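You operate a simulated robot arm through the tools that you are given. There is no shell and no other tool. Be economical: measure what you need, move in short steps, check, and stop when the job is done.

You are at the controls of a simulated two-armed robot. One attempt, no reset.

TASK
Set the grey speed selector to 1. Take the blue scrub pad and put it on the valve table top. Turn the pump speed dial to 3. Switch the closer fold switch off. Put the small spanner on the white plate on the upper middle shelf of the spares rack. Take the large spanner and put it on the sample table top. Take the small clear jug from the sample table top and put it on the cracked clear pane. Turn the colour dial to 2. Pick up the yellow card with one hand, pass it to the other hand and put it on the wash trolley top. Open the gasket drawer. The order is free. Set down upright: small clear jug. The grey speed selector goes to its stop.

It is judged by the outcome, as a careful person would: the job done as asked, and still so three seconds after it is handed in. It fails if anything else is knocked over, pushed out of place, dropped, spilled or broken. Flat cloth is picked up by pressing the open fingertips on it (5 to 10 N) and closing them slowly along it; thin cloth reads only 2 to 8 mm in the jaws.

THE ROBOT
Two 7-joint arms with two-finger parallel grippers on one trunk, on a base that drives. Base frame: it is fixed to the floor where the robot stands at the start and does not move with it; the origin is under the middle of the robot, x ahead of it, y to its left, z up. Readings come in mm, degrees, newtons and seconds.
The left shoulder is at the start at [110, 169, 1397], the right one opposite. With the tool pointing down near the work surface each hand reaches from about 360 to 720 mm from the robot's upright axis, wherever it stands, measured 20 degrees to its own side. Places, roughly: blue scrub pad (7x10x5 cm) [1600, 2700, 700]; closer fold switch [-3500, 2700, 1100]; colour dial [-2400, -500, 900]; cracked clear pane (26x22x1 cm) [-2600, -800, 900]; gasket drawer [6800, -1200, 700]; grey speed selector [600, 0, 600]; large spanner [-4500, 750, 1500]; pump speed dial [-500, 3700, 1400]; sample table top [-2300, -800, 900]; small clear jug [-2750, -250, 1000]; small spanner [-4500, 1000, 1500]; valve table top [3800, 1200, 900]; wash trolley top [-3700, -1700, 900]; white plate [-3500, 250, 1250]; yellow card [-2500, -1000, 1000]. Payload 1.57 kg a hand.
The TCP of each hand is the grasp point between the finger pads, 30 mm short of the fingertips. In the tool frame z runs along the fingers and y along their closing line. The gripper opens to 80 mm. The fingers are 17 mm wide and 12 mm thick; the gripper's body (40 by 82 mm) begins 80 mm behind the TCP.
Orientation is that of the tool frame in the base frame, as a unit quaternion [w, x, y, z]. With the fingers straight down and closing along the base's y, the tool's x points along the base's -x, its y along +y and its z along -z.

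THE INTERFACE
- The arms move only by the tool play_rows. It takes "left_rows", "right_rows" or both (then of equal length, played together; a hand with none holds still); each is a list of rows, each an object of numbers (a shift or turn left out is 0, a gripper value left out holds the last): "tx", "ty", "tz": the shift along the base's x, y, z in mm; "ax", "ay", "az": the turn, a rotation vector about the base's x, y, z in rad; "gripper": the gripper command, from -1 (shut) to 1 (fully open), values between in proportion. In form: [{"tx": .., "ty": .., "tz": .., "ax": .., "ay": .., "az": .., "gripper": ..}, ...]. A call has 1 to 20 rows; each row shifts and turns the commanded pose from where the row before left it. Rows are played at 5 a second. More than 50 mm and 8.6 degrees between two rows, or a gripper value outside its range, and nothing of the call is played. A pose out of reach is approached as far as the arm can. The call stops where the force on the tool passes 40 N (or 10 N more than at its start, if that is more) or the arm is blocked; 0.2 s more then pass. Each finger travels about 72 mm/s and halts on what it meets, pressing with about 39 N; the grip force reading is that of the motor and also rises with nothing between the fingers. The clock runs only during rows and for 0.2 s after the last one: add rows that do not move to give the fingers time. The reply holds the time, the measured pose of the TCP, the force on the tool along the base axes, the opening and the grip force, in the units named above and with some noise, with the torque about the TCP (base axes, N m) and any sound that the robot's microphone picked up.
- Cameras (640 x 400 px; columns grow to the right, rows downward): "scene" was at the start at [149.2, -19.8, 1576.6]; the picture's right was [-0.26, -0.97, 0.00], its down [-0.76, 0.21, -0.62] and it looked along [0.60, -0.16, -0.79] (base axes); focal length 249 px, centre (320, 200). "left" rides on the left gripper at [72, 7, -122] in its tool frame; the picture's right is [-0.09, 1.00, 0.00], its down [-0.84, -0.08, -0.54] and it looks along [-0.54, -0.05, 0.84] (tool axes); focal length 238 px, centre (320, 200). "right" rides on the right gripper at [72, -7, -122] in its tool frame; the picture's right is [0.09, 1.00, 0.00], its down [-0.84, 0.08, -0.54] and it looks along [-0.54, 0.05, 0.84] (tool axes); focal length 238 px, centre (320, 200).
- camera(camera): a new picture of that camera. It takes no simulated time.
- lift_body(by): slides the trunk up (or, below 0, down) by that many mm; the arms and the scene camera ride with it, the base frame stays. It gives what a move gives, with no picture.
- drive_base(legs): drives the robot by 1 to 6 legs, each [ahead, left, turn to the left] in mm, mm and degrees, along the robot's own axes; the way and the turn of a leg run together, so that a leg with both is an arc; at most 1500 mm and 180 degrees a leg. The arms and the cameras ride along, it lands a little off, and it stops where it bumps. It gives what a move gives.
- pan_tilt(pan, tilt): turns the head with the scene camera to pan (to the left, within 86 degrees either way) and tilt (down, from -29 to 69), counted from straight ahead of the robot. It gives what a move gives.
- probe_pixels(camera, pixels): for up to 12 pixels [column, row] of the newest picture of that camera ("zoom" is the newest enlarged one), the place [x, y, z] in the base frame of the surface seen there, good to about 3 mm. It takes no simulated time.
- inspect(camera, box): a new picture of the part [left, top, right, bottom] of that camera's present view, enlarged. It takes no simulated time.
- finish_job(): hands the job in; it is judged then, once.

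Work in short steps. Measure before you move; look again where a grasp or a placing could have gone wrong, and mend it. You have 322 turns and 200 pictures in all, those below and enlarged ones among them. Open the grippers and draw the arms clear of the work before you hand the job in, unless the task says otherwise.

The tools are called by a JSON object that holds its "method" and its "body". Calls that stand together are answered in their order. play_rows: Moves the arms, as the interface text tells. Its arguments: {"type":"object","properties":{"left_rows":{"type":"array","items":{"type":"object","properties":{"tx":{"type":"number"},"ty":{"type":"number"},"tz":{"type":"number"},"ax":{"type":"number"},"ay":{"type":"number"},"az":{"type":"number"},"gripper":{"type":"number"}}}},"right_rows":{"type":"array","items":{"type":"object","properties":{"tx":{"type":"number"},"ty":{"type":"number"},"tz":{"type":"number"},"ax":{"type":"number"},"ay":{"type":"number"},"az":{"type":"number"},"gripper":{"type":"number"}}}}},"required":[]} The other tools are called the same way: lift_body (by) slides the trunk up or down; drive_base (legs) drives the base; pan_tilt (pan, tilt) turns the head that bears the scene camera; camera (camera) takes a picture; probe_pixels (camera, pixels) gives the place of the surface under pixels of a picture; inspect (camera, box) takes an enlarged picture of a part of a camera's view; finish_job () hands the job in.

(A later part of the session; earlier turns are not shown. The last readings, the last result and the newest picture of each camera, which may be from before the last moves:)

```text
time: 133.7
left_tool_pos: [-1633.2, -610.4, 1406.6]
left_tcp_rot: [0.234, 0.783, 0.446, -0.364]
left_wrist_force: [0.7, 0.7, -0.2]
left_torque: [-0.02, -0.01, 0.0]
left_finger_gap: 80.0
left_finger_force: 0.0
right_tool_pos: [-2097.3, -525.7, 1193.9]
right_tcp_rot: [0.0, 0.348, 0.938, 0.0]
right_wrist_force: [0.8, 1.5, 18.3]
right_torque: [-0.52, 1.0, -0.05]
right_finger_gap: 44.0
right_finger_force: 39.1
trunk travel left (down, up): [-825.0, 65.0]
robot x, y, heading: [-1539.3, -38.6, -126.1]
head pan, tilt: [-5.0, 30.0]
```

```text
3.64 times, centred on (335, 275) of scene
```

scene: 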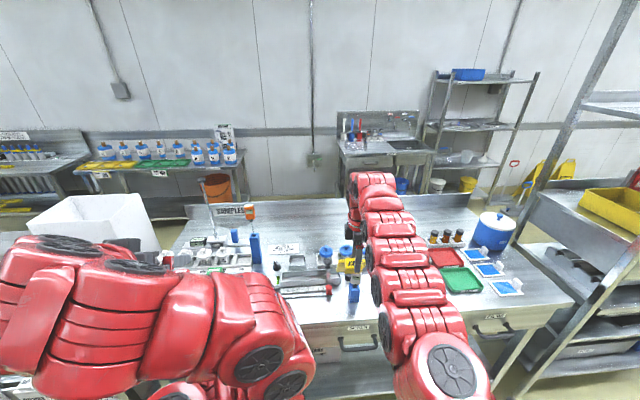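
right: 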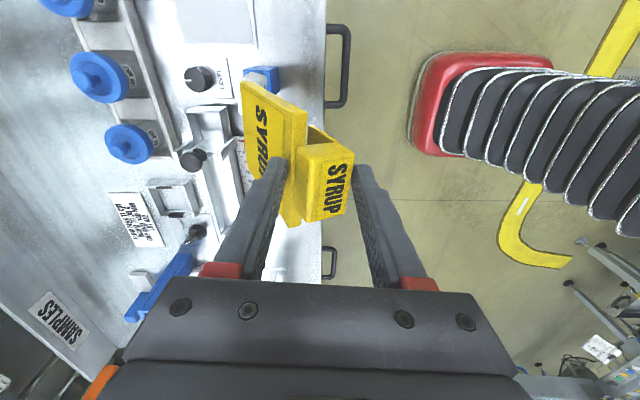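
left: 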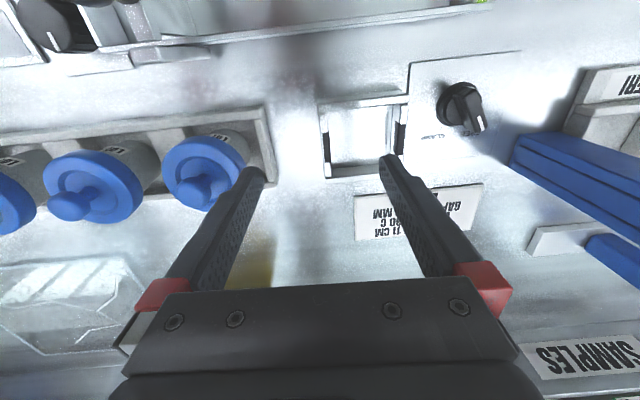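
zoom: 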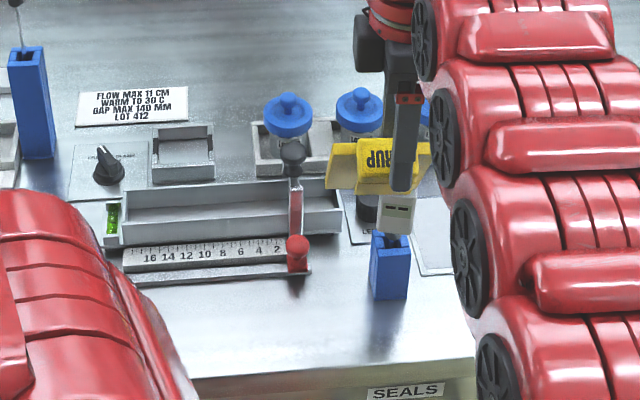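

The card's lower edge caught on the white probe in the blue holder while backing. I raise the hand straight up to free it.

{"method": "play_rows", "body": {"right_rows": [{"tz": 15}, {"tz": 15}, {"tz": 15}, {}]}}

{"method": "camera", "body": {"camera": "right"}}

{"method": "inspect", "body": {"camera": "scene", "box": [250, 220, 420, 330]}}

```text
time: 134.7
left_tool_pos: [-1635.3, -611.5, 1404.5]
left_tcp_rot: [0.234, 0.784, 0.446, -0.364]
left_wrist_force: [0.0, -0.1, -0.7]
left_torque: [-0.03, 0.0, -0.02]
left_finger_gap: 79.6
left_finger_force: 0.1
right_tool_pos: [-2096.5, -524.1, 1226.5]
right_tcp_rot: [0.0, 0.349, 0.937, 0.002]
right_wrist_force: [0.5, -0.6, 0.3]
right_torque: [0.01, -0.01, 0.01]
right_finger_gap: 33.2
right_finger_force: 39.1
right hand out of reach, approached as far as the arm can: row 3
trunk travel left (down, up): [-825.0, 65.0]
robot x, y, heading: [-1534.2, -40.5, -126.2]
head pan, tilt: [-5.0, 30.0]
```

```text
118 pictures are left
```

right: 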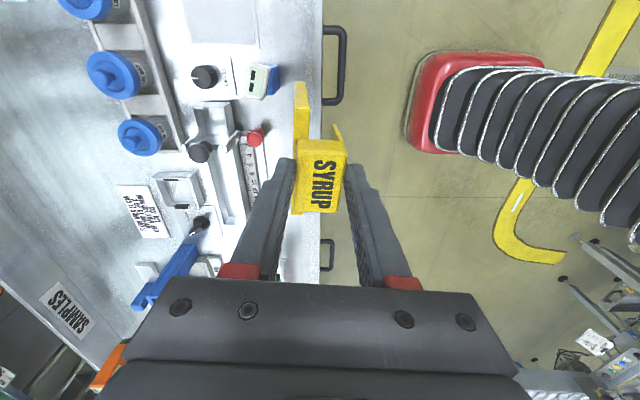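

```text
3.64 times, centred on (335, 275) of scene
```

zoom: 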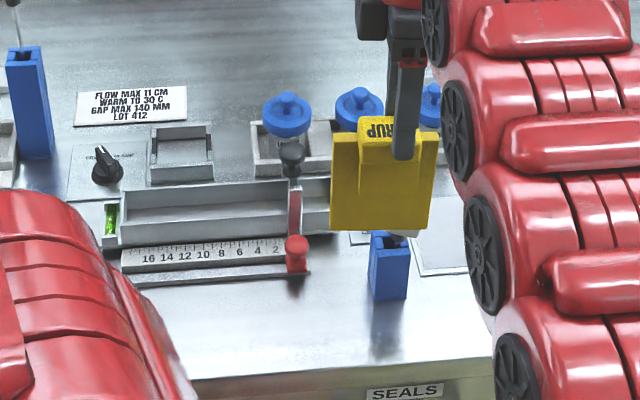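

The card is back to its normal hold and the probe still sits in its holder. I back off 250 mm more and check the table.

{"method": "drive_base", "body": {"legs": [[-220, 0, 0]]}}

{"method": "camera", "body": {"camera": "scene"}}

{"method": "inspect", "body": {"camera": "scene", "box": [170, 180, 420, 340]}}

```text
time: 136.4
left_tool_pos: [-1506.6, -434.1, 1403.6]
left_tcp_rot: [0.233, 0.784, 0.446, -0.363]
left_wrist_force: [0.0, 0.2, -0.3]
left_torque: [-0.03, 0.02, -0.01]
left_finger_gap: 80.0
left_finger_force: 0.0
right_tool_pos: [-1966.8, -345.3, 1226.1]
right_tcp_rot: [0.0, 0.348, 0.938, 0.001]
right_wrist_force: [-1.2, -1.4, -1.1]
right_torque: [0.0, -0.01, -0.04]
right_finger_gap: 33.4
right_finger_force: 38.7
trunk travel left (down, up): [-825.0, 65.0]
robot x, y, heading: [-1405.6, 143.4, -125.9]
head pan, tilt: [-5.0, 30.0]
```

```text
116 pictures are left
```

scene: 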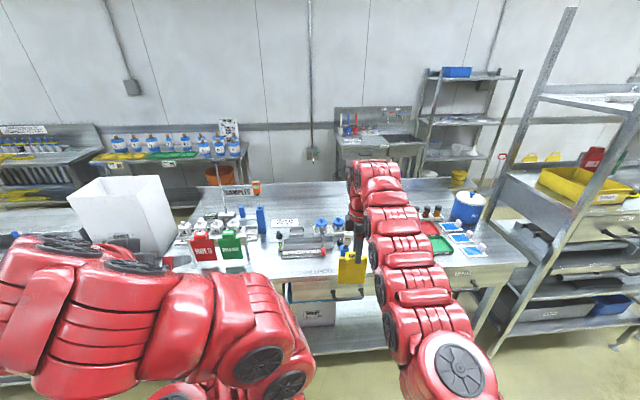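

```text
2.50 times, centred on (295, 260) of scene
```

zoom: 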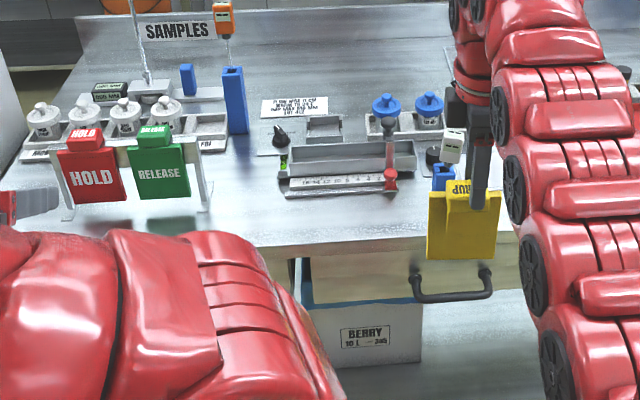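

The table is undisturbed. For the hand-over I turn the right wrist back 90° so the panel's edge faces me; the left hand already points forward, 39° down, and can grip that edge.

{"method": "play_rows", "body": {"right_rows": [{"tx": 10.9, "ty": 1.6, "az": -0.143}, {"tx": 10.9, "ty": 1.6, "az": -0.143}, {"tx": 10.9, "ty": 1.6, "az": -0.143}, {"tx": 10.9, "ty": 1.6, "az": -0.143}, {"tx": 10.9, "ty": 1.6, "az": -0.143}, {"tx": 10.9, "ty": 1.6, "az": -0.143}, {"tx": 10.9, "ty": 1.6, "az": -0.143}, {"tx": 10.9, "ty": 1.6, "az": -0.143}, {"tx": 10.9, "ty": 1.6, "az": -0.143}, {"tx": 10.9, "ty": 1.6, "az": -0.143}, {"tx": 10.9, "ty": 1.6, "az": -0.143}, {}]}}

{"method": "camera", "body": {"camera": "scene"}}

{"method": "camera", "body": {"camera": "left"}}

```text
time: 138.9
left_tool_pos: [-1497.2, -435.8, 1406.4]
left_tcp_rot: [0.239, 0.777, 0.455, -0.364]
left_wrist_force: [-0.5, -0.5, 0.4]
left_torque: [-0.01, 0.0, -0.01]
left_finger_gap: 80.0
left_finger_force: 0.1
right_tool_pos: [-1916.9, -279.1, 1222.3]
right_tcp_rot: [-0.006, 0.939, 0.344, 0.003]
right_wrist_force: [-0.4, -0.1, -0.1]
right_torque: [-0.01, -0.01, 0.02]
right_finger_gap: 33.1
right_finger_force: 39.3
trunk travel left (down, up): [-825.0, 65.0]
robot x, y, heading: [-1404.6, 139.4, -125.9]
head pan, tilt: [-5.0, 30.0]
stopped in row 12 (right hand): the arm was blocked; the commanded pose is now the measured one
```

```text
114 pictures are left
```

scene: 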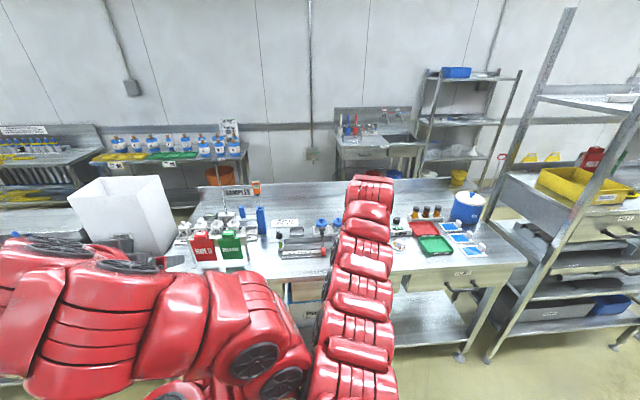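

```text
113 pictures are left
```

left: 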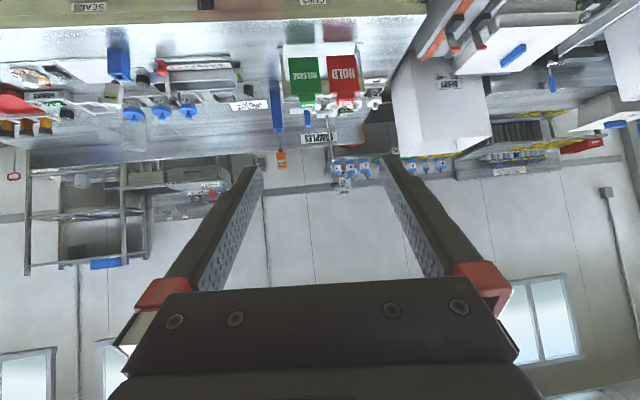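

The arms touch because the left elbow is folded inward. I move the right hand aside and extend the left hand forward and down to unfold it.

{"method": "play_rows", "body": {"right_rows": [{"tx": -20, "ty": 15}, {"tx": -20, "ty": 15}, {"tx": -20, "ty": 15}, {"tx": -20, "ty": 15}, {}, {}, {}, {}, {}, {}, {}, {}], "left_rows": [{}, {}, {}, {"tx": -14, "ty": -7.5, "tz": -30}, {"tx": -14, "ty": -7.5, "tz": -30}, {"tx": -14, "ty": -7.5, "tz": -30}, {"tx": -14, "ty": -7.5, "tz": -30}, {"tx": -14, "ty": -7.5, "tz": -30}, {"tx": -14, "ty": -7.5, "tz": -30}, {"tx": -14, "ty": -7.5, "tz": -30}, {"tx": -14, "ty": -7.5, "tz": -30}, {}]}}

{"method": "camera", "body": {"camera": "scene"}}

```text
time: 141.5
left_tool_pos: [-1497.8, -436.1, 1405.6]
left_tcp_rot: [0.237, 0.778, 0.454, -0.363]
left_wrist_force: [-0.6, 0.5, -0.8]
left_torque: [0.01, -0.01, 0.0]
left_finger_gap: 80.1
left_finger_force: 0.2
left hand out of reach, approached as far as the arm can: row 4, 5, 6, 7, 8, 9, 10, 11
right_tool_pos: [-1997.1, -218.2, 1223.7]
right_tcp_rot: [-0.005, 0.939, 0.345, 0.002]
right_wrist_force: [0.7, 0.3, -0.8]
right_torque: [-0.06, -0.02, 0.02]
right_finger_gap: 33.3
right_finger_force: 38.9
trunk travel left (down, up): [-825.0, 65.0]
robot x, y, heading: [-1408.0, 140.5, -125.9]
head pan, tilt: [-5.0, 30.0]
```

```text
112 pictures are left
```

scene: 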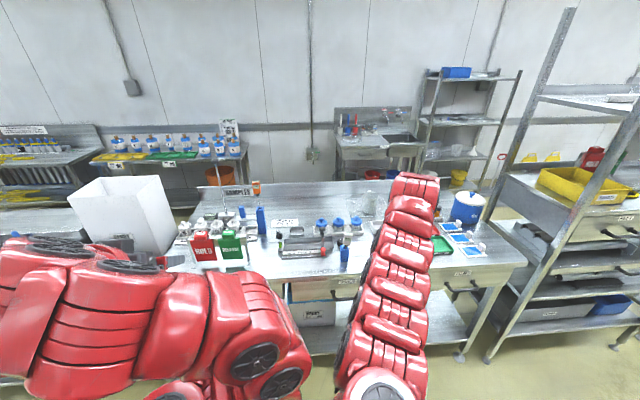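

The left arm refused that path. I try straight forward and sideways moves to unfold it.

{"method": "play_rows", "body": {"left_rows": [{"tx": -12, "ty": -16}, {"tx": -12, "ty": -16}, {"tx": -12, "ty": -16}, {"tx": -12, "ty": -16}, {"tx": -12, "ty": -16}, {"tx": -12, "ty": -16}, {}]}}

{"method": "camera", "body": {"camera": "scene"}}

```text
time: 143.1
left_tool_pos: [-1574.3, -526.2, 1391.1]
left_tcp_rot: [0.239, 0.777, 0.454, -0.365]
left_wrist_force: [0.0, 0.1, -0.2]
left_torque: [0.0, -0.02, 0.01]
left_finger_gap: 79.8
left_finger_force: 0.1
left hand out of reach, approached as far as the arm can: row 2, 3, 5
right_tool_pos: [-1996.8, -218.1, 1223.7]
right_tcp_rot: [-0.004, 0.939, 0.345, 0.003]
right_wrist_force: [0.3, 0.5, -0.3]
right_torque: [-0.01, -0.02, 0.01]
right_finger_gap: 33.1
right_finger_force: 39.4
trunk travel left (down, up): [-825.0, 65.0]
robot x, y, heading: [-1404.3, 139.1, -125.8]
head pan, tilt: [-5.0, 30.0]
```

```text
111 pictures are left
```

scene: 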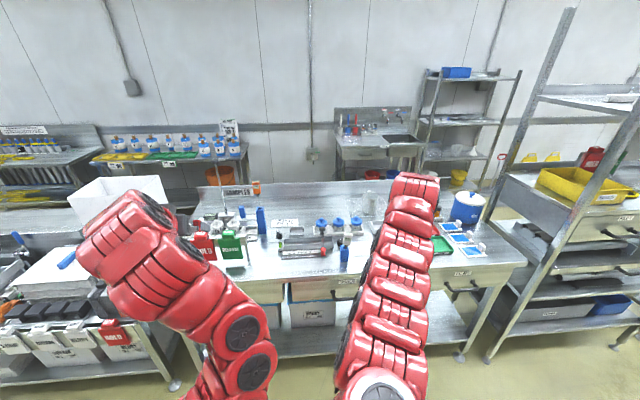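

That unfolded it. I continue forward, then down.

{"method": "play_rows", "body": {"left_rows": [{"tx": -12, "ty": -16}, {"tx": -12, "ty": -16}, {"tx": -12, "ty": -16}, {"tx": -12, "ty": -16, "tz": -25}, {"tz": -30}, {"tz": -30}, {"tz": -30}, {"tz": -30}, {"tz": -30}, {}]}}

{"method": "camera", "body": {"camera": "scene"}}

```text
time: 145.3
left_tool_pos: [-1621.6, -587.9, 1217.0]
left_tcp_rot: [0.238, 0.778, 0.454, -0.365]
left_wrist_force: [-0.4, -0.7, 0.6]
left_torque: [0.02, 0.0, -0.01]
left_finger_gap: 80.0
left_finger_force: 0.2
right_tool_pos: [-1997.4, -218.9, 1223.9]
right_tcp_rot: [-0.005, 0.939, 0.345, 0.003]
right_wrist_force: [0.7, -1.1, -0.6]
right_torque: [0.02, 0.01, -0.03]
right_finger_gap: 32.9
right_finger_force: 39.2
trunk travel left (down, up): [-825.0, 65.0]
robot x, y, heading: [-1403.2, 138.3, -126.1]
head pan, tilt: [-5.0, 30.0]
```

```text
110 pictures are left
```

scene: 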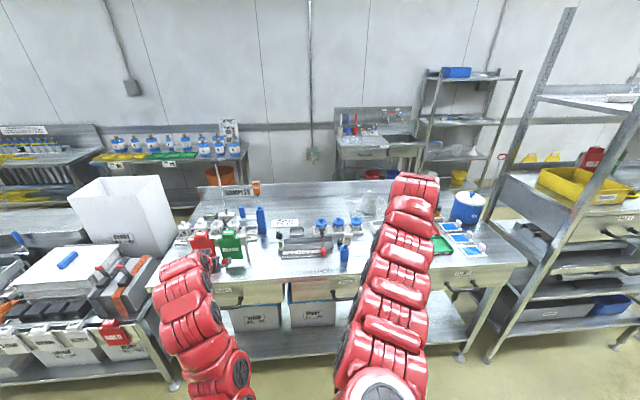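

The left arm is unfolded. I place the left hand lower and more central as a receiver, and align the right wrist's yaw with it.

{"method": "play_rows", "body": {"left_rows": [{"tx": -21.5, "ty": 25, "tz": -29.5}, {"tx": -21.5, "ty": 25, "tz": -29.5}, {"tx": -21.5, "ty": 25, "tz": -29.5}, {"tx": -21.5, "ty": 25, "tz": -29.5}, {"tx": -21.5, "ty": 25, "tz": -29.5}, {"tx": -21.5, "ty": 25, "tz": -29.5}, {}], "right_rows": [{"az": 0.123}, {"az": 0.123}, {"az": 0.123}, {}, {}, {}, {}]}}

{"method": "pan_tilt", "body": {"pan": 0, "tilt": 45}}

{"method": "camera", "body": {"camera": "scene"}}

```text
time: 146.9
left_tool_pos: [-1755.1, -439.6, 1045.1]
left_tcp_rot: [0.237, 0.778, 0.454, -0.365]
left_wrist_force: [0.6, -0.5, 0.1]
left_torque: [0.02, 0.0, 0.01]
left_finger_gap: 79.9
left_finger_force: 0.1
right_tool_pos: [-1996.9, -219.8, 1223.3]
right_tcp_rot: [-0.005, 0.859, 0.511, 0.002]
right_wrist_force: [0.0, -0.4, -0.4]
right_torque: [0.02, 0.03, -0.01]
right_finger_gap: 32.8
right_finger_force: 39.2
trunk travel left (down, up): [-825.0, 65.0]
robot x, y, heading: [-1404.5, 142.1, -126.2]
head pan, tilt: [-5.0, 30.0]
```

```text
time: 147.6
left_tool_pos: [-1754.1, -438.4, 1044.1]
left_tcp_rot: [0.238, 0.778, 0.455, -0.363]
left_wrist_force: [0.2, 0.6, 0.4]
left_torque: [-0.01, 0.0, 0.02]
left_finger_gap: 80.0
left_finger_force: 0.1
right_tool_pos: [-1995.9, -218.8, 1222.9]
right_tcp_rot: [-0.005, 0.86, 0.511, 0.001]
right_wrist_force: [-0.6, 0.5, -0.6]
right_torque: [0.01, -0.02, 0.02]
right_finger_gap: 32.7
right_finger_force: 38.9
trunk travel left (down, up): [-825.0, 65.0]
robot x, y, heading: [-1405.7, 138.0, -126.1]
head pan, tilt: [0.0, 45.0]
```

```text
109 pictures are left
```

scene: 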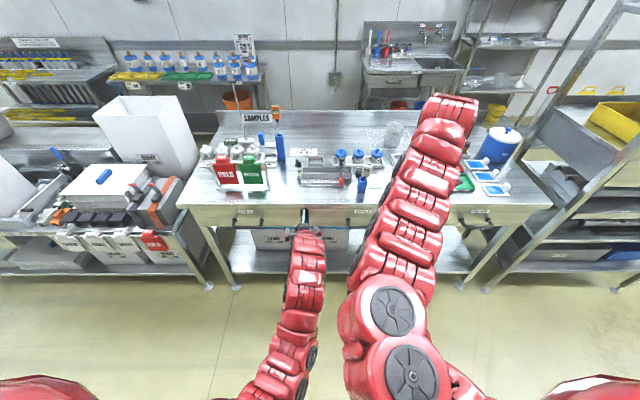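

Yaws are aligned. I shift the left hand a bit right and down, and bring the card above it.

{"method": "play_rows", "body": {"left_rows": [{"tx": -17.5, "ty": 9.5, "tz": -7}, {"tx": -17.5, "ty": 9.5, "tz": -7}, {"tx": -17.5, "ty": 9.5, "tz": -6}, {"tx": -17.5, "ty": 9.5}, {}, {}, {}, {}, {}, {}], "right_rows": [{}, {}, {"tx": 21, "ty": -26}, {"tx": 21, "ty": -26}, {"tx": 21, "ty": -26}, {"tx": 21, "ty": -26}, {"tx": 21, "ty": -26}, {"tx": 21, "ty": -26}, {"tx": 21, "ty": -26}, {}]}}

{"method": "camera", "body": {"camera": "left"}}

{"method": "camera", "body": {"camera": "right"}}

```text
time: 149.8
left_tool_pos: [-1825.2, -400.9, 1021.9]
left_tcp_rot: [0.237, 0.778, 0.454, -0.363]
left_wrist_force: [-0.1, -0.2, -0.6]
left_torque: [0.0, -0.05, 0.04]
left_finger_gap: 79.9
left_finger_force: 0.0
right_tool_pos: [-1850.7, -401.9, 1222.8]
right_tcp_rot: [-0.005, 0.86, 0.51, 0.002]
right_wrist_force: [0.1, -0.3, 0.0]
right_torque: [-0.01, -0.04, -0.01]
right_finger_gap: 32.7
right_finger_force: 39.0
trunk travel left (down, up): [-825.0, 65.0]
robot x, y, heading: [-1403.8, 141.1, -125.9]
head pan, tilt: [0.0, 45.0]
```

```text
108 pictures are left
```

left: 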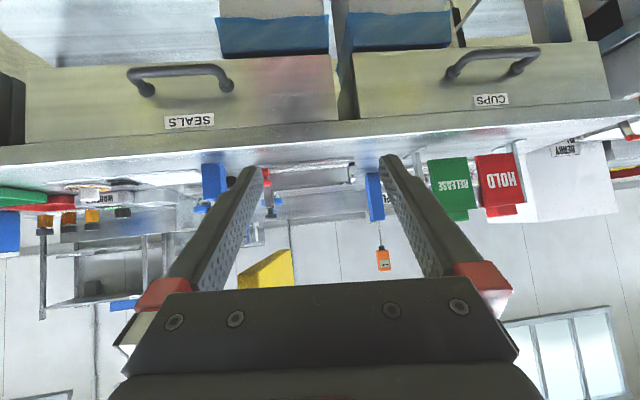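

```text
107 pictures are left
```

right: 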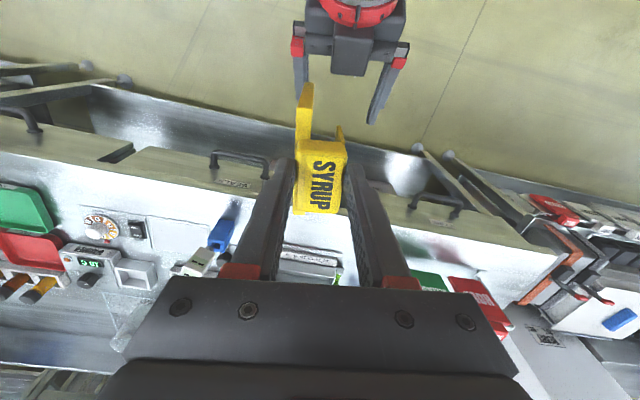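

The right view shows the left gripper open below; the card needs ~32 mm more to the left. I shift it, then lower the card between the left fingers.

{"method": "play_rows", "body": {"right_rows": [{"tx": 11, "ty": -13}, {"tx": 11, "ty": -13}, {"tz": -20}, {"tz": -20}, {}]}}

{"method": "camera", "body": {"camera": "right"}}

{"method": "camera", "body": {"camera": "left"}}

```text
time: 151.0
left_tool_pos: [-1822.6, -400.7, 1022.6]
left_tcp_rot: [0.238, 0.778, 0.454, -0.364]
left_wrist_force: [-0.2, 0.0, -0.6]
left_torque: [-0.01, 0.0, 0.0]
left_finger_gap: 79.9
left_finger_force: 0.0
right_tool_pos: [-1827.9, -418.0, 1184.4]
right_tcp_rot: [-0.004, 0.859, 0.512, 0.001]
right_wrist_force: [0.1, 0.0, 0.1]
right_torque: [0.02, -0.03, -0.04]
right_finger_gap: 32.9
right_finger_force: 39.8
right hand out of reach, approached as far as the arm can: row 2
trunk travel left (down, up): [-825.0, 65.0]
robot x, y, heading: [-1404.5, 139.6, -126.1]
head pan, tilt: [0.0, 45.0]
```

```text
106 pictures are left
```

right: 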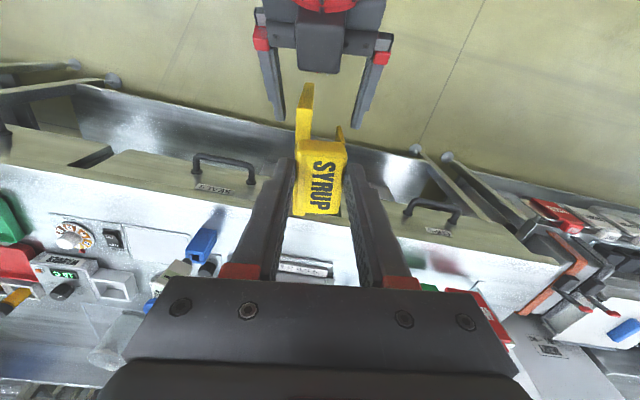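

```text
105 pictures are left
```

left: 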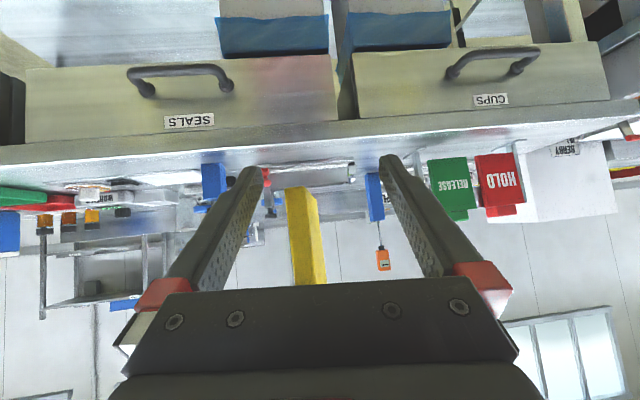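

The panel is entering between the left fingers (307,235). I lower 84 mm more.

{"method": "play_rows", "body": {"right_rows": [{"tz": -21}, {"tz": -21}, {"tz": -21}, {"tz": -21}, {}]}}

{"method": "camera", "body": {"camera": "left"}}

{"method": "camera", "body": {"camera": "right"}}

```text
time: 152.2
left_tool_pos: [-1824.4, -401.4, 1022.1]
left_tcp_rot: [0.237, 0.778, 0.454, -0.364]
left_wrist_force: [-0.3, -0.3, 0.3]
left_torque: [0.01, -0.03, -0.02]
left_finger_gap: 80.1
left_finger_force: 0.1
right_tool_pos: [-1829.1, -418.1, 1101.4]
right_tcp_rot: [-0.005, 0.86, 0.511, 0.001]
right_wrist_force: [-0.4, 0.3, 0.1]
right_torque: [0.01, 0.0, 0.02]
right_finger_gap: 32.5
right_finger_force: 39.7
trunk travel left (down, up): [-825.0, 65.0]
robot x, y, heading: [-1405.8, 140.3, -126.2]
head pan, tilt: [0.0, 45.0]
```

```text
104 pictures are left
```

left: 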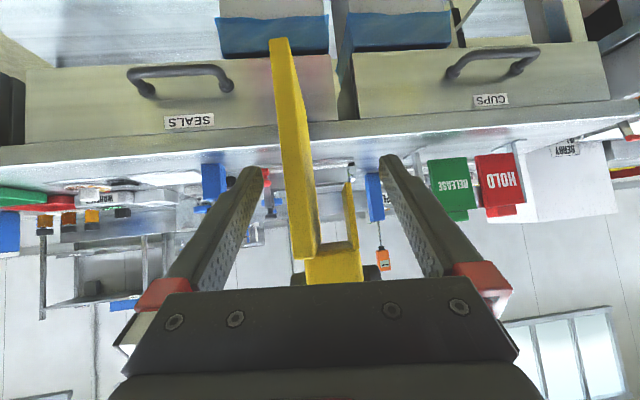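

```text
103 pictures are left
```

right: 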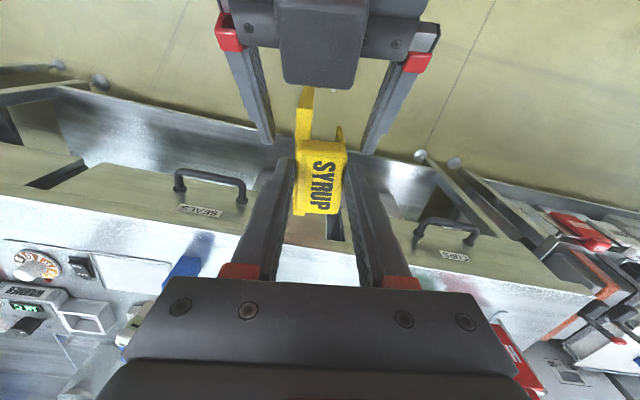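

The panel lies between the left fingers. I raise the card 10 mm, centre the left hand by 10 mm, and close the left gripper on the panel.

{"method": "play_rows", "body": {"left_rows": [{"tx": -8.8, "ty": 4.8}, {"gripper": 0.4}, {"gripper": 0}, {"gripper": -0.4}, {"gripper": -1}, {}, {}], "right_rows": [{"tz": 10}, {}, {}, {}, {}, {}, {}]}}

{"method": "camera", "body": {"camera": "left"}}

```text
time: 153.8
left_tool_pos: [-1832.9, -398.7, 1020.6]
left_tcp_rot: [0.239, 0.778, 0.455, -0.362]
left_wrist_force: [27.2, -16.4, -13.2]
left_torque: [0.68, 1.48, -0.09]
left_finger_gap: 39.0
left_finger_force: 38.7
right_tool_pos: [-1831.8, -417.1, 1110.7]
right_tcp_rot: [-0.007, 0.86, 0.509, -0.001]
right_wrist_force: [-26.5, 16.3, 12.8]
right_torque: [1.03, 0.92, 0.59]
right_finger_gap: 33.3
right_finger_force: 38.5
trunk travel left (down, up): [-825.0, 65.0]
robot x, y, heading: [-1411.8, 140.5, -126.2]
head pan, tilt: [0.0, 45.0]
```

```text
102 pictures are left
```

left: 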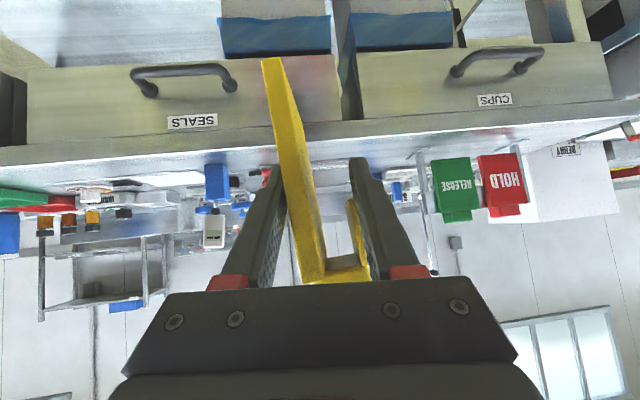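

It caught the short flap too. I open, lower the left hand 25 mm and close again on the panel only.

{"method": "play_rows", "body": {"left_rows": [{"gripper": 0.6}, {"gripper": 0.9}, {"tx": -5, "ty": 3, "tz": -13}, {"tx": -5, "ty": 3, "tz": -13}, {"gripper": 0.2}, {"gripper": -0.3}, {"gripper": -1}, {}, {}, {}]}}

{"method": "camera", "body": {"camera": "left"}}

```text
time: 156.0
left_tool_pos: [-1843.0, -393.1, 995.2]
left_tcp_rot: [0.239, 0.778, 0.454, -0.363]
left_wrist_force: [23.5, -2.8, 4.5]
left_torque: [0.07, 1.47, -0.64]
left_finger_gap: 12.5
left_finger_force: 29.0
right_tool_pos: [-1831.6, -416.6, 1110.2]
right_tcp_rot: [-0.007, 0.86, 0.51, 0.0]
right_wrist_force: [-23.9, 3.6, -4.8]
right_torque: [0.25, 1.16, 1.17]
right_finger_gap: 33.9
right_finger_force: 38.9
trunk travel left (down, up): [-825.0, 65.0]
robot x, y, heading: [-1404.2, 138.1, -126.0]
head pan, tilt: [0.0, 45.0]
```

```text
101 pictures are left
```

left: 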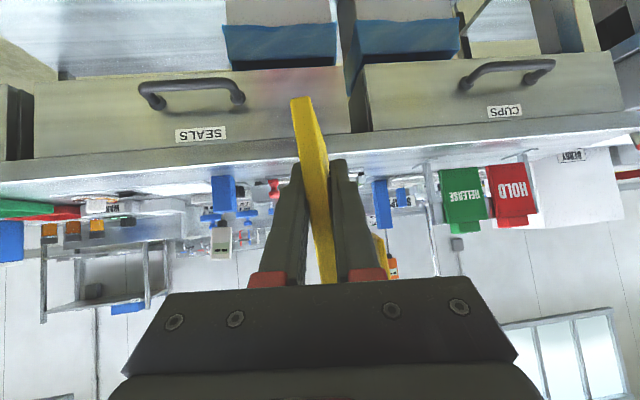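

The left hand holds the panel (12.5 mm). I open the right gripper and raise it away.

{"method": "play_rows", "body": {"right_rows": [{"gripper": 0.3}, {"gripper": 0.8}, {}, {"tz": 20}, {"tz": 25}, {"tz": 25}, {"tz": 25}, {"tx": -20, "ty": 15}, {"tx": -20, "ty": 15}, {"tx": -20, "ty": 15}, {"tx": -20, "ty": 15}, {}]}}

{"method": "camera", "body": {"camera": "left"}}

{"method": "camera", "body": {"camera": "scene"}}

```text
time: 158.6
left_tool_pos: [-1842.1, -391.4, 994.3]
left_tcp_rot: [0.237, 0.778, 0.454, -0.364]
left_wrist_force: [-0.2, 0.6, 0.2]
left_torque: [0.01, -0.01, 0.03]
left_finger_gap: 10.5
left_finger_force: 28.3
right_tool_pos: [-1909.9, -356.3, 1204.4]
right_tcp_rot: [-0.005, 0.86, 0.511, 0.001]
right_wrist_force: [-0.3, -0.2, -1.5]
right_torque: [0.02, 0.0, 0.03]
right_finger_gap: 72.0
right_finger_force: 0.1
trunk travel left (down, up): [-825.0, 65.0]
robot x, y, heading: [-1404.4, 140.1, -126.2]
head pan, tilt: [0.0, 45.0]
```

```text
100 pictures are left
```

left: 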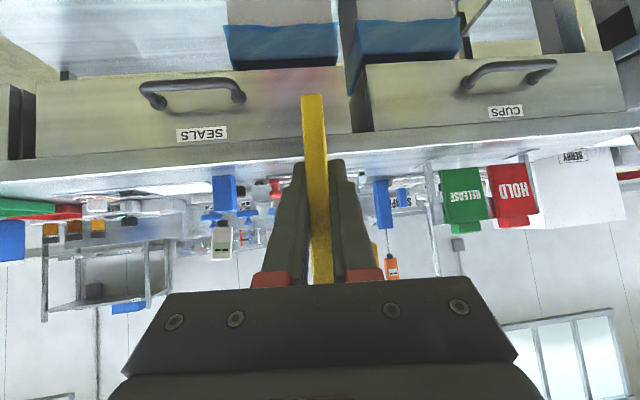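

```text
99 pictures are left
```

scene: 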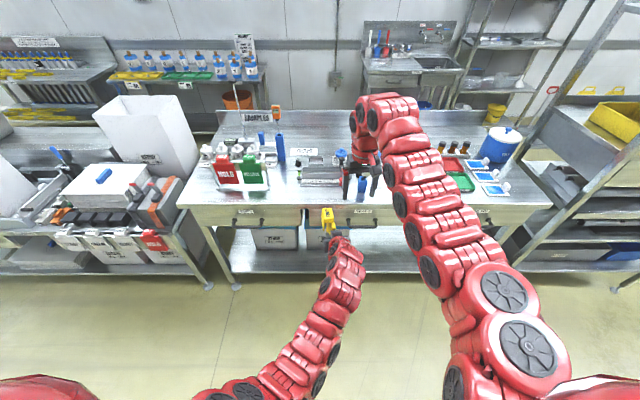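

The card is passed. I now drive west along the aisle (1700 mm to my right) to see the spares rack and how to reach the wash trolley behind the tables.

{"method": "drive_base", "body": {"legs": [[0, -900, 0], [0, -850, 0]]}}

{"method": "pan_tilt", "body": {"pan": -25, "tilt": 20}}

{"method": "camera", "body": {"camera": "scene"}}

```text
time: 167.5
left_tool_pos: [-3263.1, 611.7, 994.3]
left_tcp_rot: [0.242, 0.773, 0.463, -0.361]
left_wrist_force: [-0.1, -0.3, -0.1]
left_torque: [0.03, 0.01, -0.01]
left_finger_gap: 10.2
left_finger_force: 28.1
right_tool_pos: [-3330.2, 644.7, 1203.8]
right_tcp_rot: [-0.005, 0.853, 0.522, 0.001]
right_wrist_force: [-0.3, 0.9, -0.7]
right_torque: [-0.01, 0.0, -0.01]
right_finger_gap: 71.9
right_finger_force: 0.0
trunk travel left (down, up): [-825.0, 65.0]
robot x, y, heading: [-2837.2, 1151.2, -124.7]
head pan, tilt: [0.0, 45.0]
```

```text
time: 168.4
left_tool_pos: [-3263.3, 611.2, 995.2]
left_tcp_rot: [0.242, 0.772, 0.464, -0.361]
left_wrist_force: [-1.0, 0.7, 0.0]
left_torque: [0.0, -0.02, -0.05]
left_finger_gap: 10.5
left_finger_force: 28.6
right_tool_pos: [-3331.4, 644.1, 1202.7]
right_tcp_rot: [-0.004, 0.853, 0.522, 0.002]
right_wrist_force: [-1.6, -1.0, 0.6]
right_torque: [0.0, 0.0, 0.02]
right_finger_gap: 72.1
right_finger_force: 0.1
trunk travel left (down, up): [-825.0, 65.0]
robot x, y, heading: [-2837.1, 1156.0, -124.6]
head pan, tilt: [-25.0, 20.0]
```

```text
98 pictures are left
```

scene: 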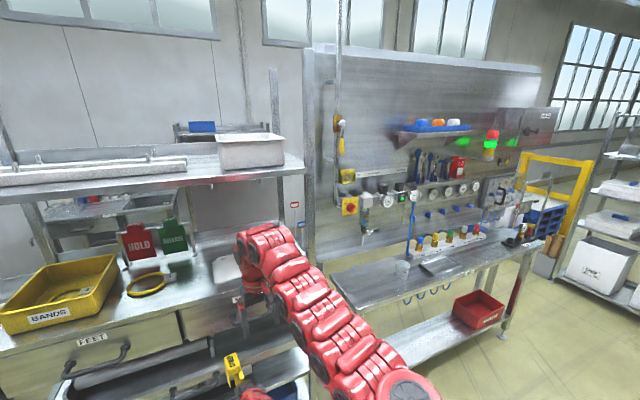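

The tool board with spanners is ahead right. I inspect it and look further west.

{"method": "inspect", "body": {"camera": "scene", "box": [330, 100, 560, 290]}}

{"method": "probe_pixels", "body": {"camera": "scene", "pixels": [[415, 165], [425, 165], [438, 165], [430, 150], [420, 188], [500, 330], [560, 300], [228, 268], [600, 265], [340, 200], [360, 265], [310, 300]]}}

{"method": "pan_tilt", "body": {"pan": -65, "tilt": 25}}

{"method": "camera", "body": {"camera": "scene"}}

```text
2.11 times, centred on (445, 195) of scene
```

zoom: 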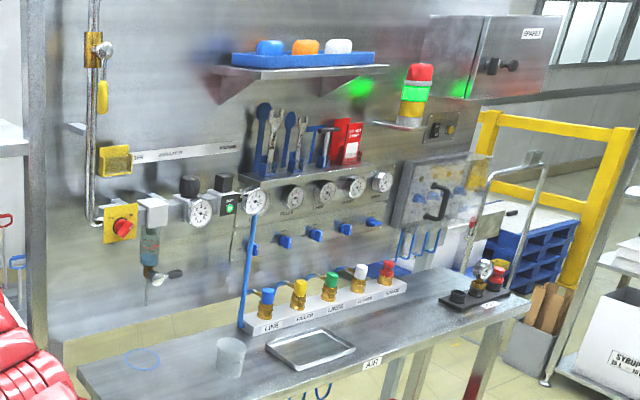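

```text
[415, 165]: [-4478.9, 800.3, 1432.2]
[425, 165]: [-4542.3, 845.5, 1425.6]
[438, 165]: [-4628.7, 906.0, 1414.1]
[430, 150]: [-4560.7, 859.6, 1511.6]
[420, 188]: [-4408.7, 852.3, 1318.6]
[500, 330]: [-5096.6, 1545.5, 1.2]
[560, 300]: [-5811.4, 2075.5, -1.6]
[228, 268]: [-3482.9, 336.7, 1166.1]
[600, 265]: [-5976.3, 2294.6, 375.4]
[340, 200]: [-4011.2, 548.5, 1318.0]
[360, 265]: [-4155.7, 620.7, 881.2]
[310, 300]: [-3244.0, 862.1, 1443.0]
```

```text
time: 169.5
left_tool_pos: [-3262.9, 611.3, 994.3]
left_tcp_rot: [0.242, 0.772, 0.464, -0.361]
left_wrist_force: [0.3, -0.5, -0.2]
left_torque: [0.03, -0.03, -0.01]
left_finger_gap: 10.2
left_finger_force: 28.4
right_tool_pos: [-3331.4, 645.2, 1202.3]
right_tcp_rot: [-0.004, 0.853, 0.522, 0.001]
right_wrist_force: [-0.4, -0.5, -0.1]
right_torque: [-0.05, 0.0, -0.01]
right_finger_gap: 72.2
right_finger_force: 0.0
trunk travel left (down, up): [-825.0, 65.0]
robot x, y, heading: [-2837.2, 1155.4, -125.0]
head pan, tilt: [-65.0, 25.0]
```

```text
96 pictures are left
```

scene: 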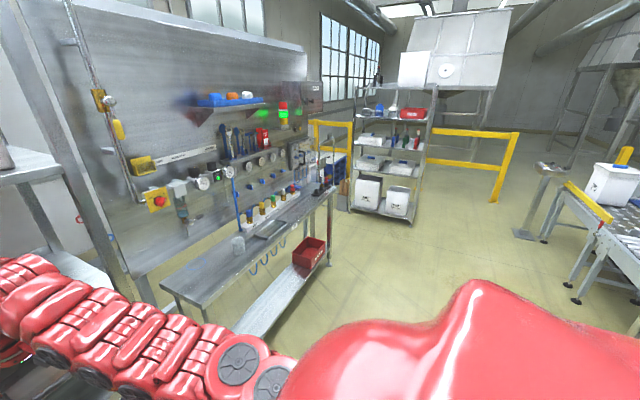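

I probe possible passage to the rear lane: the yellow barrier and blue crates at the far end.

{"method": "probe_pixels", "body": {"camera": "scene", "pixels": [[313, 135], [349, 140], [335, 165], [345, 195], [340, 205], [355, 205], [383, 180], [328, 258], [410, 215], [433, 140], [500, 200], [327, 190]]}}

{"method": "inspect", "body": {"camera": "scene", "box": [270, 70, 450, 230]}}

```text
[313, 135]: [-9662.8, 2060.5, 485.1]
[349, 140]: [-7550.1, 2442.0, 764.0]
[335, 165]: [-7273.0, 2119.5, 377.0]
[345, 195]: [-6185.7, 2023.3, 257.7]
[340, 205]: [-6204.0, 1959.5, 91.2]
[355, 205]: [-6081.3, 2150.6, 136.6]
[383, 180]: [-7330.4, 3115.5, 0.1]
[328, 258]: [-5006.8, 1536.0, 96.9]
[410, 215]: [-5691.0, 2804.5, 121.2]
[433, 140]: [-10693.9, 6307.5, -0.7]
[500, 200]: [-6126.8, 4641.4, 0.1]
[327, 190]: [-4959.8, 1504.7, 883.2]
```

```text
2.50 times, centred on (360, 150) of scene
```

zoom: 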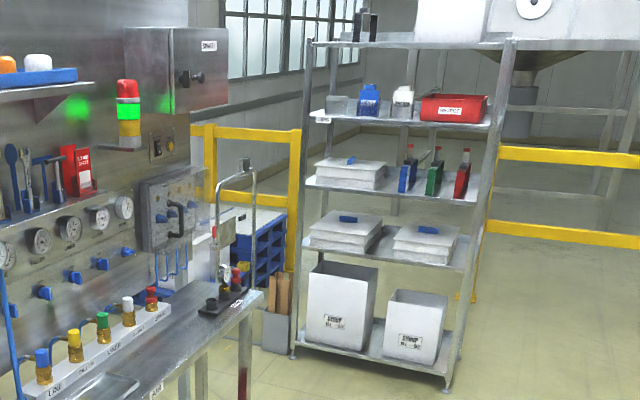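

A ~1.1 m gap exists between the bench end (-5000,1540) and the shelving (-6080,2150). I drive west to be in front of that gap.

{"method": "drive_base", "body": {"legs": [[0, -1300, 0], [0, -1300, 0]]}}

{"method": "pan_tilt", "body": {"pan": 15, "tilt": 25}}

{"method": "camera", "body": {"camera": "scene"}}

```text
time: 182.1
left_tool_pos: [-5392.1, 2115.9, 996.3]
left_tcp_rot: [0.24, 0.775, 0.46, -0.362]
left_wrist_force: [0.8, 0.1, 0.4]
left_torque: [0.03, 0.0, -0.02]
left_finger_gap: 10.5
left_finger_force: 28.1
right_tool_pos: [-5458.3, 2149.4, 1203.4]
right_tcp_rot: [-0.005, 0.855, 0.518, 0.001]
right_wrist_force: [-0.3, 0.1, -0.5]
right_torque: [-0.01, -0.03, 0.01]
right_finger_gap: 72.4
right_finger_force: 0.2
trunk travel left (down, up): [-825.0, 65.0]
robot x, y, heading: [-4966.4, 2653.3, -125.3]
head pan, tilt: [-65.0, 25.0]
```

```text
time: 183.7
left_tool_pos: [-5391.8, 2115.1, 996.3]
left_tcp_rot: [0.24, 0.774, 0.46, -0.362]
left_wrist_force: [-0.1, 0.7, -0.2]
left_torque: [0.02, 0.01, 0.01]
left_finger_gap: 10.6
left_finger_force: 28.2
right_tool_pos: [-5458.6, 2148.5, 1202.5]
right_tcp_rot: [-0.005, 0.855, 0.518, 0.001]
right_wrist_force: [0.4, -0.4, -0.4]
right_torque: [-0.01, 0.02, 0.01]
right_finger_gap: 72.1
right_finger_force: 0.0
trunk travel left (down, up): [-825.0, 65.0]
robot x, y, heading: [-4962.2, 2653.7, -125.1]
head pan, tilt: [15.0, 25.0]
```

```text
94 pictures are left
```

scene: 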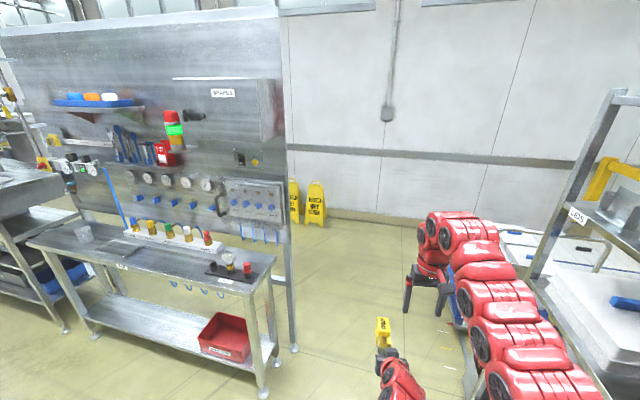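

The rear lane is open. I probe the signs, board post, crates and wall.

{"method": "probe_pixels", "body": {"camera": "scene", "pixels": [[293, 348], [314, 222], [294, 220], [300, 250], [385, 225], [380, 300], [540, 280], [460, 380], [385, 345], [500, 235], [262, 390], [120, 145]]}}

{"method": "pan_tilt", "body": {"pan": -10, "tilt": 50}}

{"method": "camera", "body": {"camera": "scene"}}

```text
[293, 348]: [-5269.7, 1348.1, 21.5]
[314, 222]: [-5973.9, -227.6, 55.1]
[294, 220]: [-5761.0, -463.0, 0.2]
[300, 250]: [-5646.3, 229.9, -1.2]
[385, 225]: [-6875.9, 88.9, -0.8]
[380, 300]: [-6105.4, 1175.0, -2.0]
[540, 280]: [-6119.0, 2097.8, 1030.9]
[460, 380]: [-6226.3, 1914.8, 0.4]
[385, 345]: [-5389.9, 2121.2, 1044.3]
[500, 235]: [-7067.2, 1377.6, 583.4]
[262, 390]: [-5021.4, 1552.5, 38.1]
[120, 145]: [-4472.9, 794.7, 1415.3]
```

```text
time: 184.6
left_tool_pos: [-5392.2, 2114.8, 994.4]
left_tcp_rot: [0.24, 0.774, 0.461, -0.361]
left_wrist_force: [0.3, -0.3, -0.4]
left_torque: [0.02, 0.01, 0.0]
left_finger_gap: 10.4
left_finger_force: 28.4
right_tool_pos: [-5458.7, 2148.5, 1203.1]
right_tcp_rot: [-0.005, 0.855, 0.518, 0.001]
right_wrist_force: [0.0, 1.4, 0.3]
right_torque: [-0.05, 0.02, 0.02]
right_finger_gap: 71.8
right_finger_force: 0.1
trunk travel left (down, up): [-825.0, 65.0]
robot x, y, heading: [-4965.6, 2651.2, -125.2]
head pan, tilt: [-10.0, 50.0]
```

```text
93 pictures are left
```

scene: 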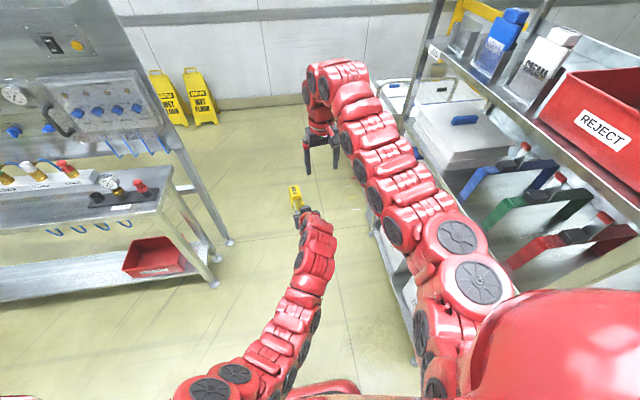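

The lane is clear. I go forward 1850 mm through the gap.

{"method": "drive_base", "body": {"legs": [[950, 0, 0], [900, 0, 0]]}}

{"method": "pan_tilt", "body": {"pan": 60, "tilt": 22}}

{"method": "camera", "body": {"camera": "scene"}}

```text
time: 194.0
left_tool_pos: [-6439.7, 554.8, 996.0]
left_tcp_rot: [0.244, 0.769, 0.468, -0.359]
left_wrist_force: [-1.1, 0.2, 0.1]
left_torque: [0.01, 0.03, -0.04]
left_finger_gap: 10.3
left_finger_force: 28.6
right_tool_pos: [-6507.5, 587.5, 1202.8]
right_tcp_rot: [-0.005, 0.85, 0.527, 0.002]
right_wrist_force: [-0.1, -0.4, 0.2]
right_torque: [-0.01, -0.01, 0.0]
right_finger_gap: 71.9
right_finger_force: 0.0
trunk travel left (down, up): [-825.0, 65.0]
robot x, y, heading: [-6022.9, 1099.0, -124.0]
head pan, tilt: [-10.0, 50.0]
```

```text
time: 195.4
left_tool_pos: [-6439.0, 555.6, 995.1]
left_tcp_rot: [0.245, 0.769, 0.469, -0.359]
left_wrist_force: [0.8, -0.1, 0.0]
left_torque: [0.03, -0.03, 0.01]
left_finger_gap: 10.1
left_finger_force: 28.0
right_tool_pos: [-6506.9, 587.4, 1202.9]
right_tcp_rot: [-0.005, 0.85, 0.527, 0.001]
right_wrist_force: [-0.3, 0.9, -1.3]
right_torque: [0.0, 0.01, -0.04]
right_finger_gap: 71.7
right_finger_force: 0.1
trunk travel left (down, up): [-825.0, 65.0]
robot x, y, heading: [-6022.1, 1106.5, -123.9]
head pan, tilt: [60.0, 22.0]
```

```text
92 pictures are left
```

scene: 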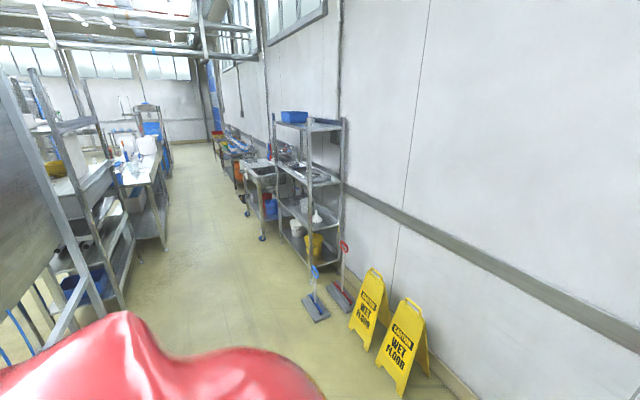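

Now the wheeled wash trolley is visible beyond the shelving unit. I probe the lane's sides and the trolley.

{"method": "probe_pixels", "body": {"camera": "scene", "pixels": [[262, 238], [258, 172], [275, 180], [300, 268], [315, 315], [365, 345], [392, 393], [125, 305], [165, 248], [200, 270], [250, 168], [340, 262]]}}

{"method": "inspect", "body": {"camera": "scene", "box": [190, 100, 360, 280]}}

```text
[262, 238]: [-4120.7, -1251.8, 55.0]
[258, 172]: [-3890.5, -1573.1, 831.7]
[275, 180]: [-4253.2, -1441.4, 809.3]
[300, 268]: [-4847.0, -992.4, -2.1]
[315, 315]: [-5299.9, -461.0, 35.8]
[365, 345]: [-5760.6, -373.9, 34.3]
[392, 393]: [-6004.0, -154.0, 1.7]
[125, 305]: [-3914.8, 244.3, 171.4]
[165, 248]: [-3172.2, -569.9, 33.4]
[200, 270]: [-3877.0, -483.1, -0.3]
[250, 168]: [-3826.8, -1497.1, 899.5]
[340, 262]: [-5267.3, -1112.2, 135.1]
```

```text
2.22 times, centred on (275, 190) of scene
```

zoom: 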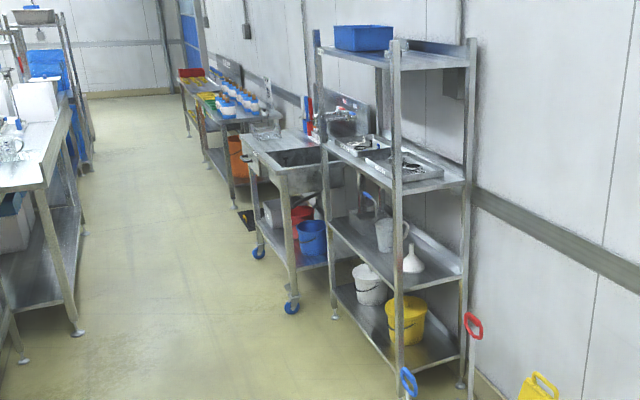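

Trolley front is at depth ~1775, the lane is ~1.1 m wide. I align and slide left ~3.3 m along the lane.

{"method": "drive_base", "body": {"legs": [[0, 0, -2], [0, 1150, 0], [0, 1000, 0]]}}

{"method": "pan_tilt", "body": {"pan": 30, "tilt": 30}}

{"method": "camera", "body": {"camera": "scene"}}

```text
time: 206.1
left_tool_pos: [-4790.3, -675.0, 995.4]
left_tcp_rot: [0.235, 0.781, 0.45, -0.364]
left_wrist_force: [-0.1, -0.5, -0.3]
left_torque: [0.04, 0.03, 0.0]
left_finger_gap: 10.3
left_finger_force: 27.7
right_tool_pos: [-4856.7, -640.4, 1203.2]
right_tcp_rot: [-0.004, 0.862, 0.507, 0.001]
right_wrist_force: [-0.5, 0.7, 0.4]
right_torque: [0.01, -0.01, 0.02]
right_finger_gap: 71.9
right_finger_force: 0.0
trunk travel left (down, up): [-825.0, 65.0]
robot x, y, heading: [-4352.3, -148.9, -126.5]
head pan, tilt: [60.0, 22.0]
```

```text
time: 207.1
left_tool_pos: [-4790.7, -675.8, 995.0]
left_tcp_rot: [0.236, 0.78, 0.45, -0.365]
left_wrist_force: [0.4, 0.1, 0.3]
left_torque: [-0.01, -0.02, -0.04]
left_finger_gap: 10.1
left_finger_force: 28.6
right_tool_pos: [-4856.7, -640.1, 1202.8]
right_tcp_rot: [-0.005, 0.862, 0.507, 0.0]
right_wrist_force: [0.4, 0.2, 0.0]
right_torque: [0.01, 0.0, 0.0]
right_finger_gap: 71.9
right_finger_force: 0.0
trunk travel left (down, up): [-825.0, 65.0]
robot x, y, heading: [-4351.6, -151.1, -126.4]
head pan, tilt: [30.0, 30.0]
```

```text
90 pictures are left
```

scene: 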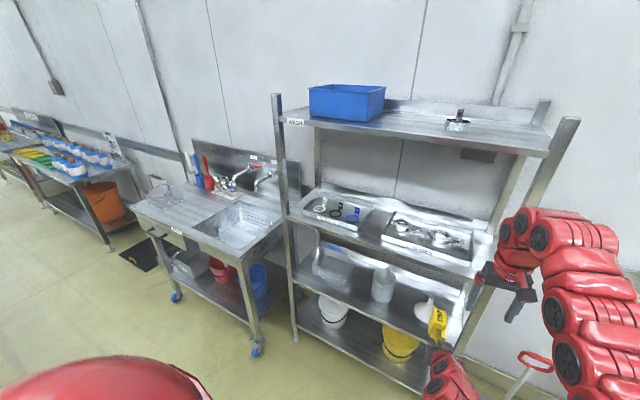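

I probe the trolley's free top area on its left side and enlarge it.

{"method": "inspect", "body": {"camera": "scene", "box": [120, 130, 300, 260]}}

{"method": "probe_pixels", "body": {"camera": "scene", "pixels": [[165, 205], [145, 205], [190, 230], [185, 200], [160, 190], [200, 185], [250, 250], [135, 203], [215, 190]]}}

```text
3.08 times, centred on (210, 195) of scene
```

zoom: 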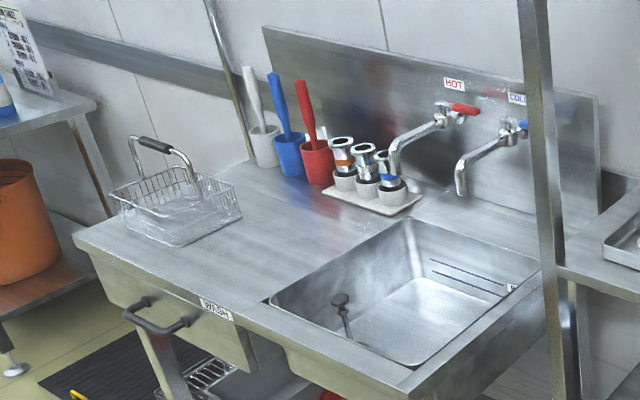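

```text
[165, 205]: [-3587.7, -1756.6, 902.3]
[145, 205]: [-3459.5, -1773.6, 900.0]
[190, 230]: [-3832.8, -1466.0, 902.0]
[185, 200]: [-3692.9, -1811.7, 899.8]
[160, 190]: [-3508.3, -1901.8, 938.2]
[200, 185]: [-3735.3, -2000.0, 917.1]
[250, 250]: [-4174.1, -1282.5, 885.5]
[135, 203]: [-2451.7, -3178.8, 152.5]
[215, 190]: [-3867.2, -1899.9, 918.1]
```

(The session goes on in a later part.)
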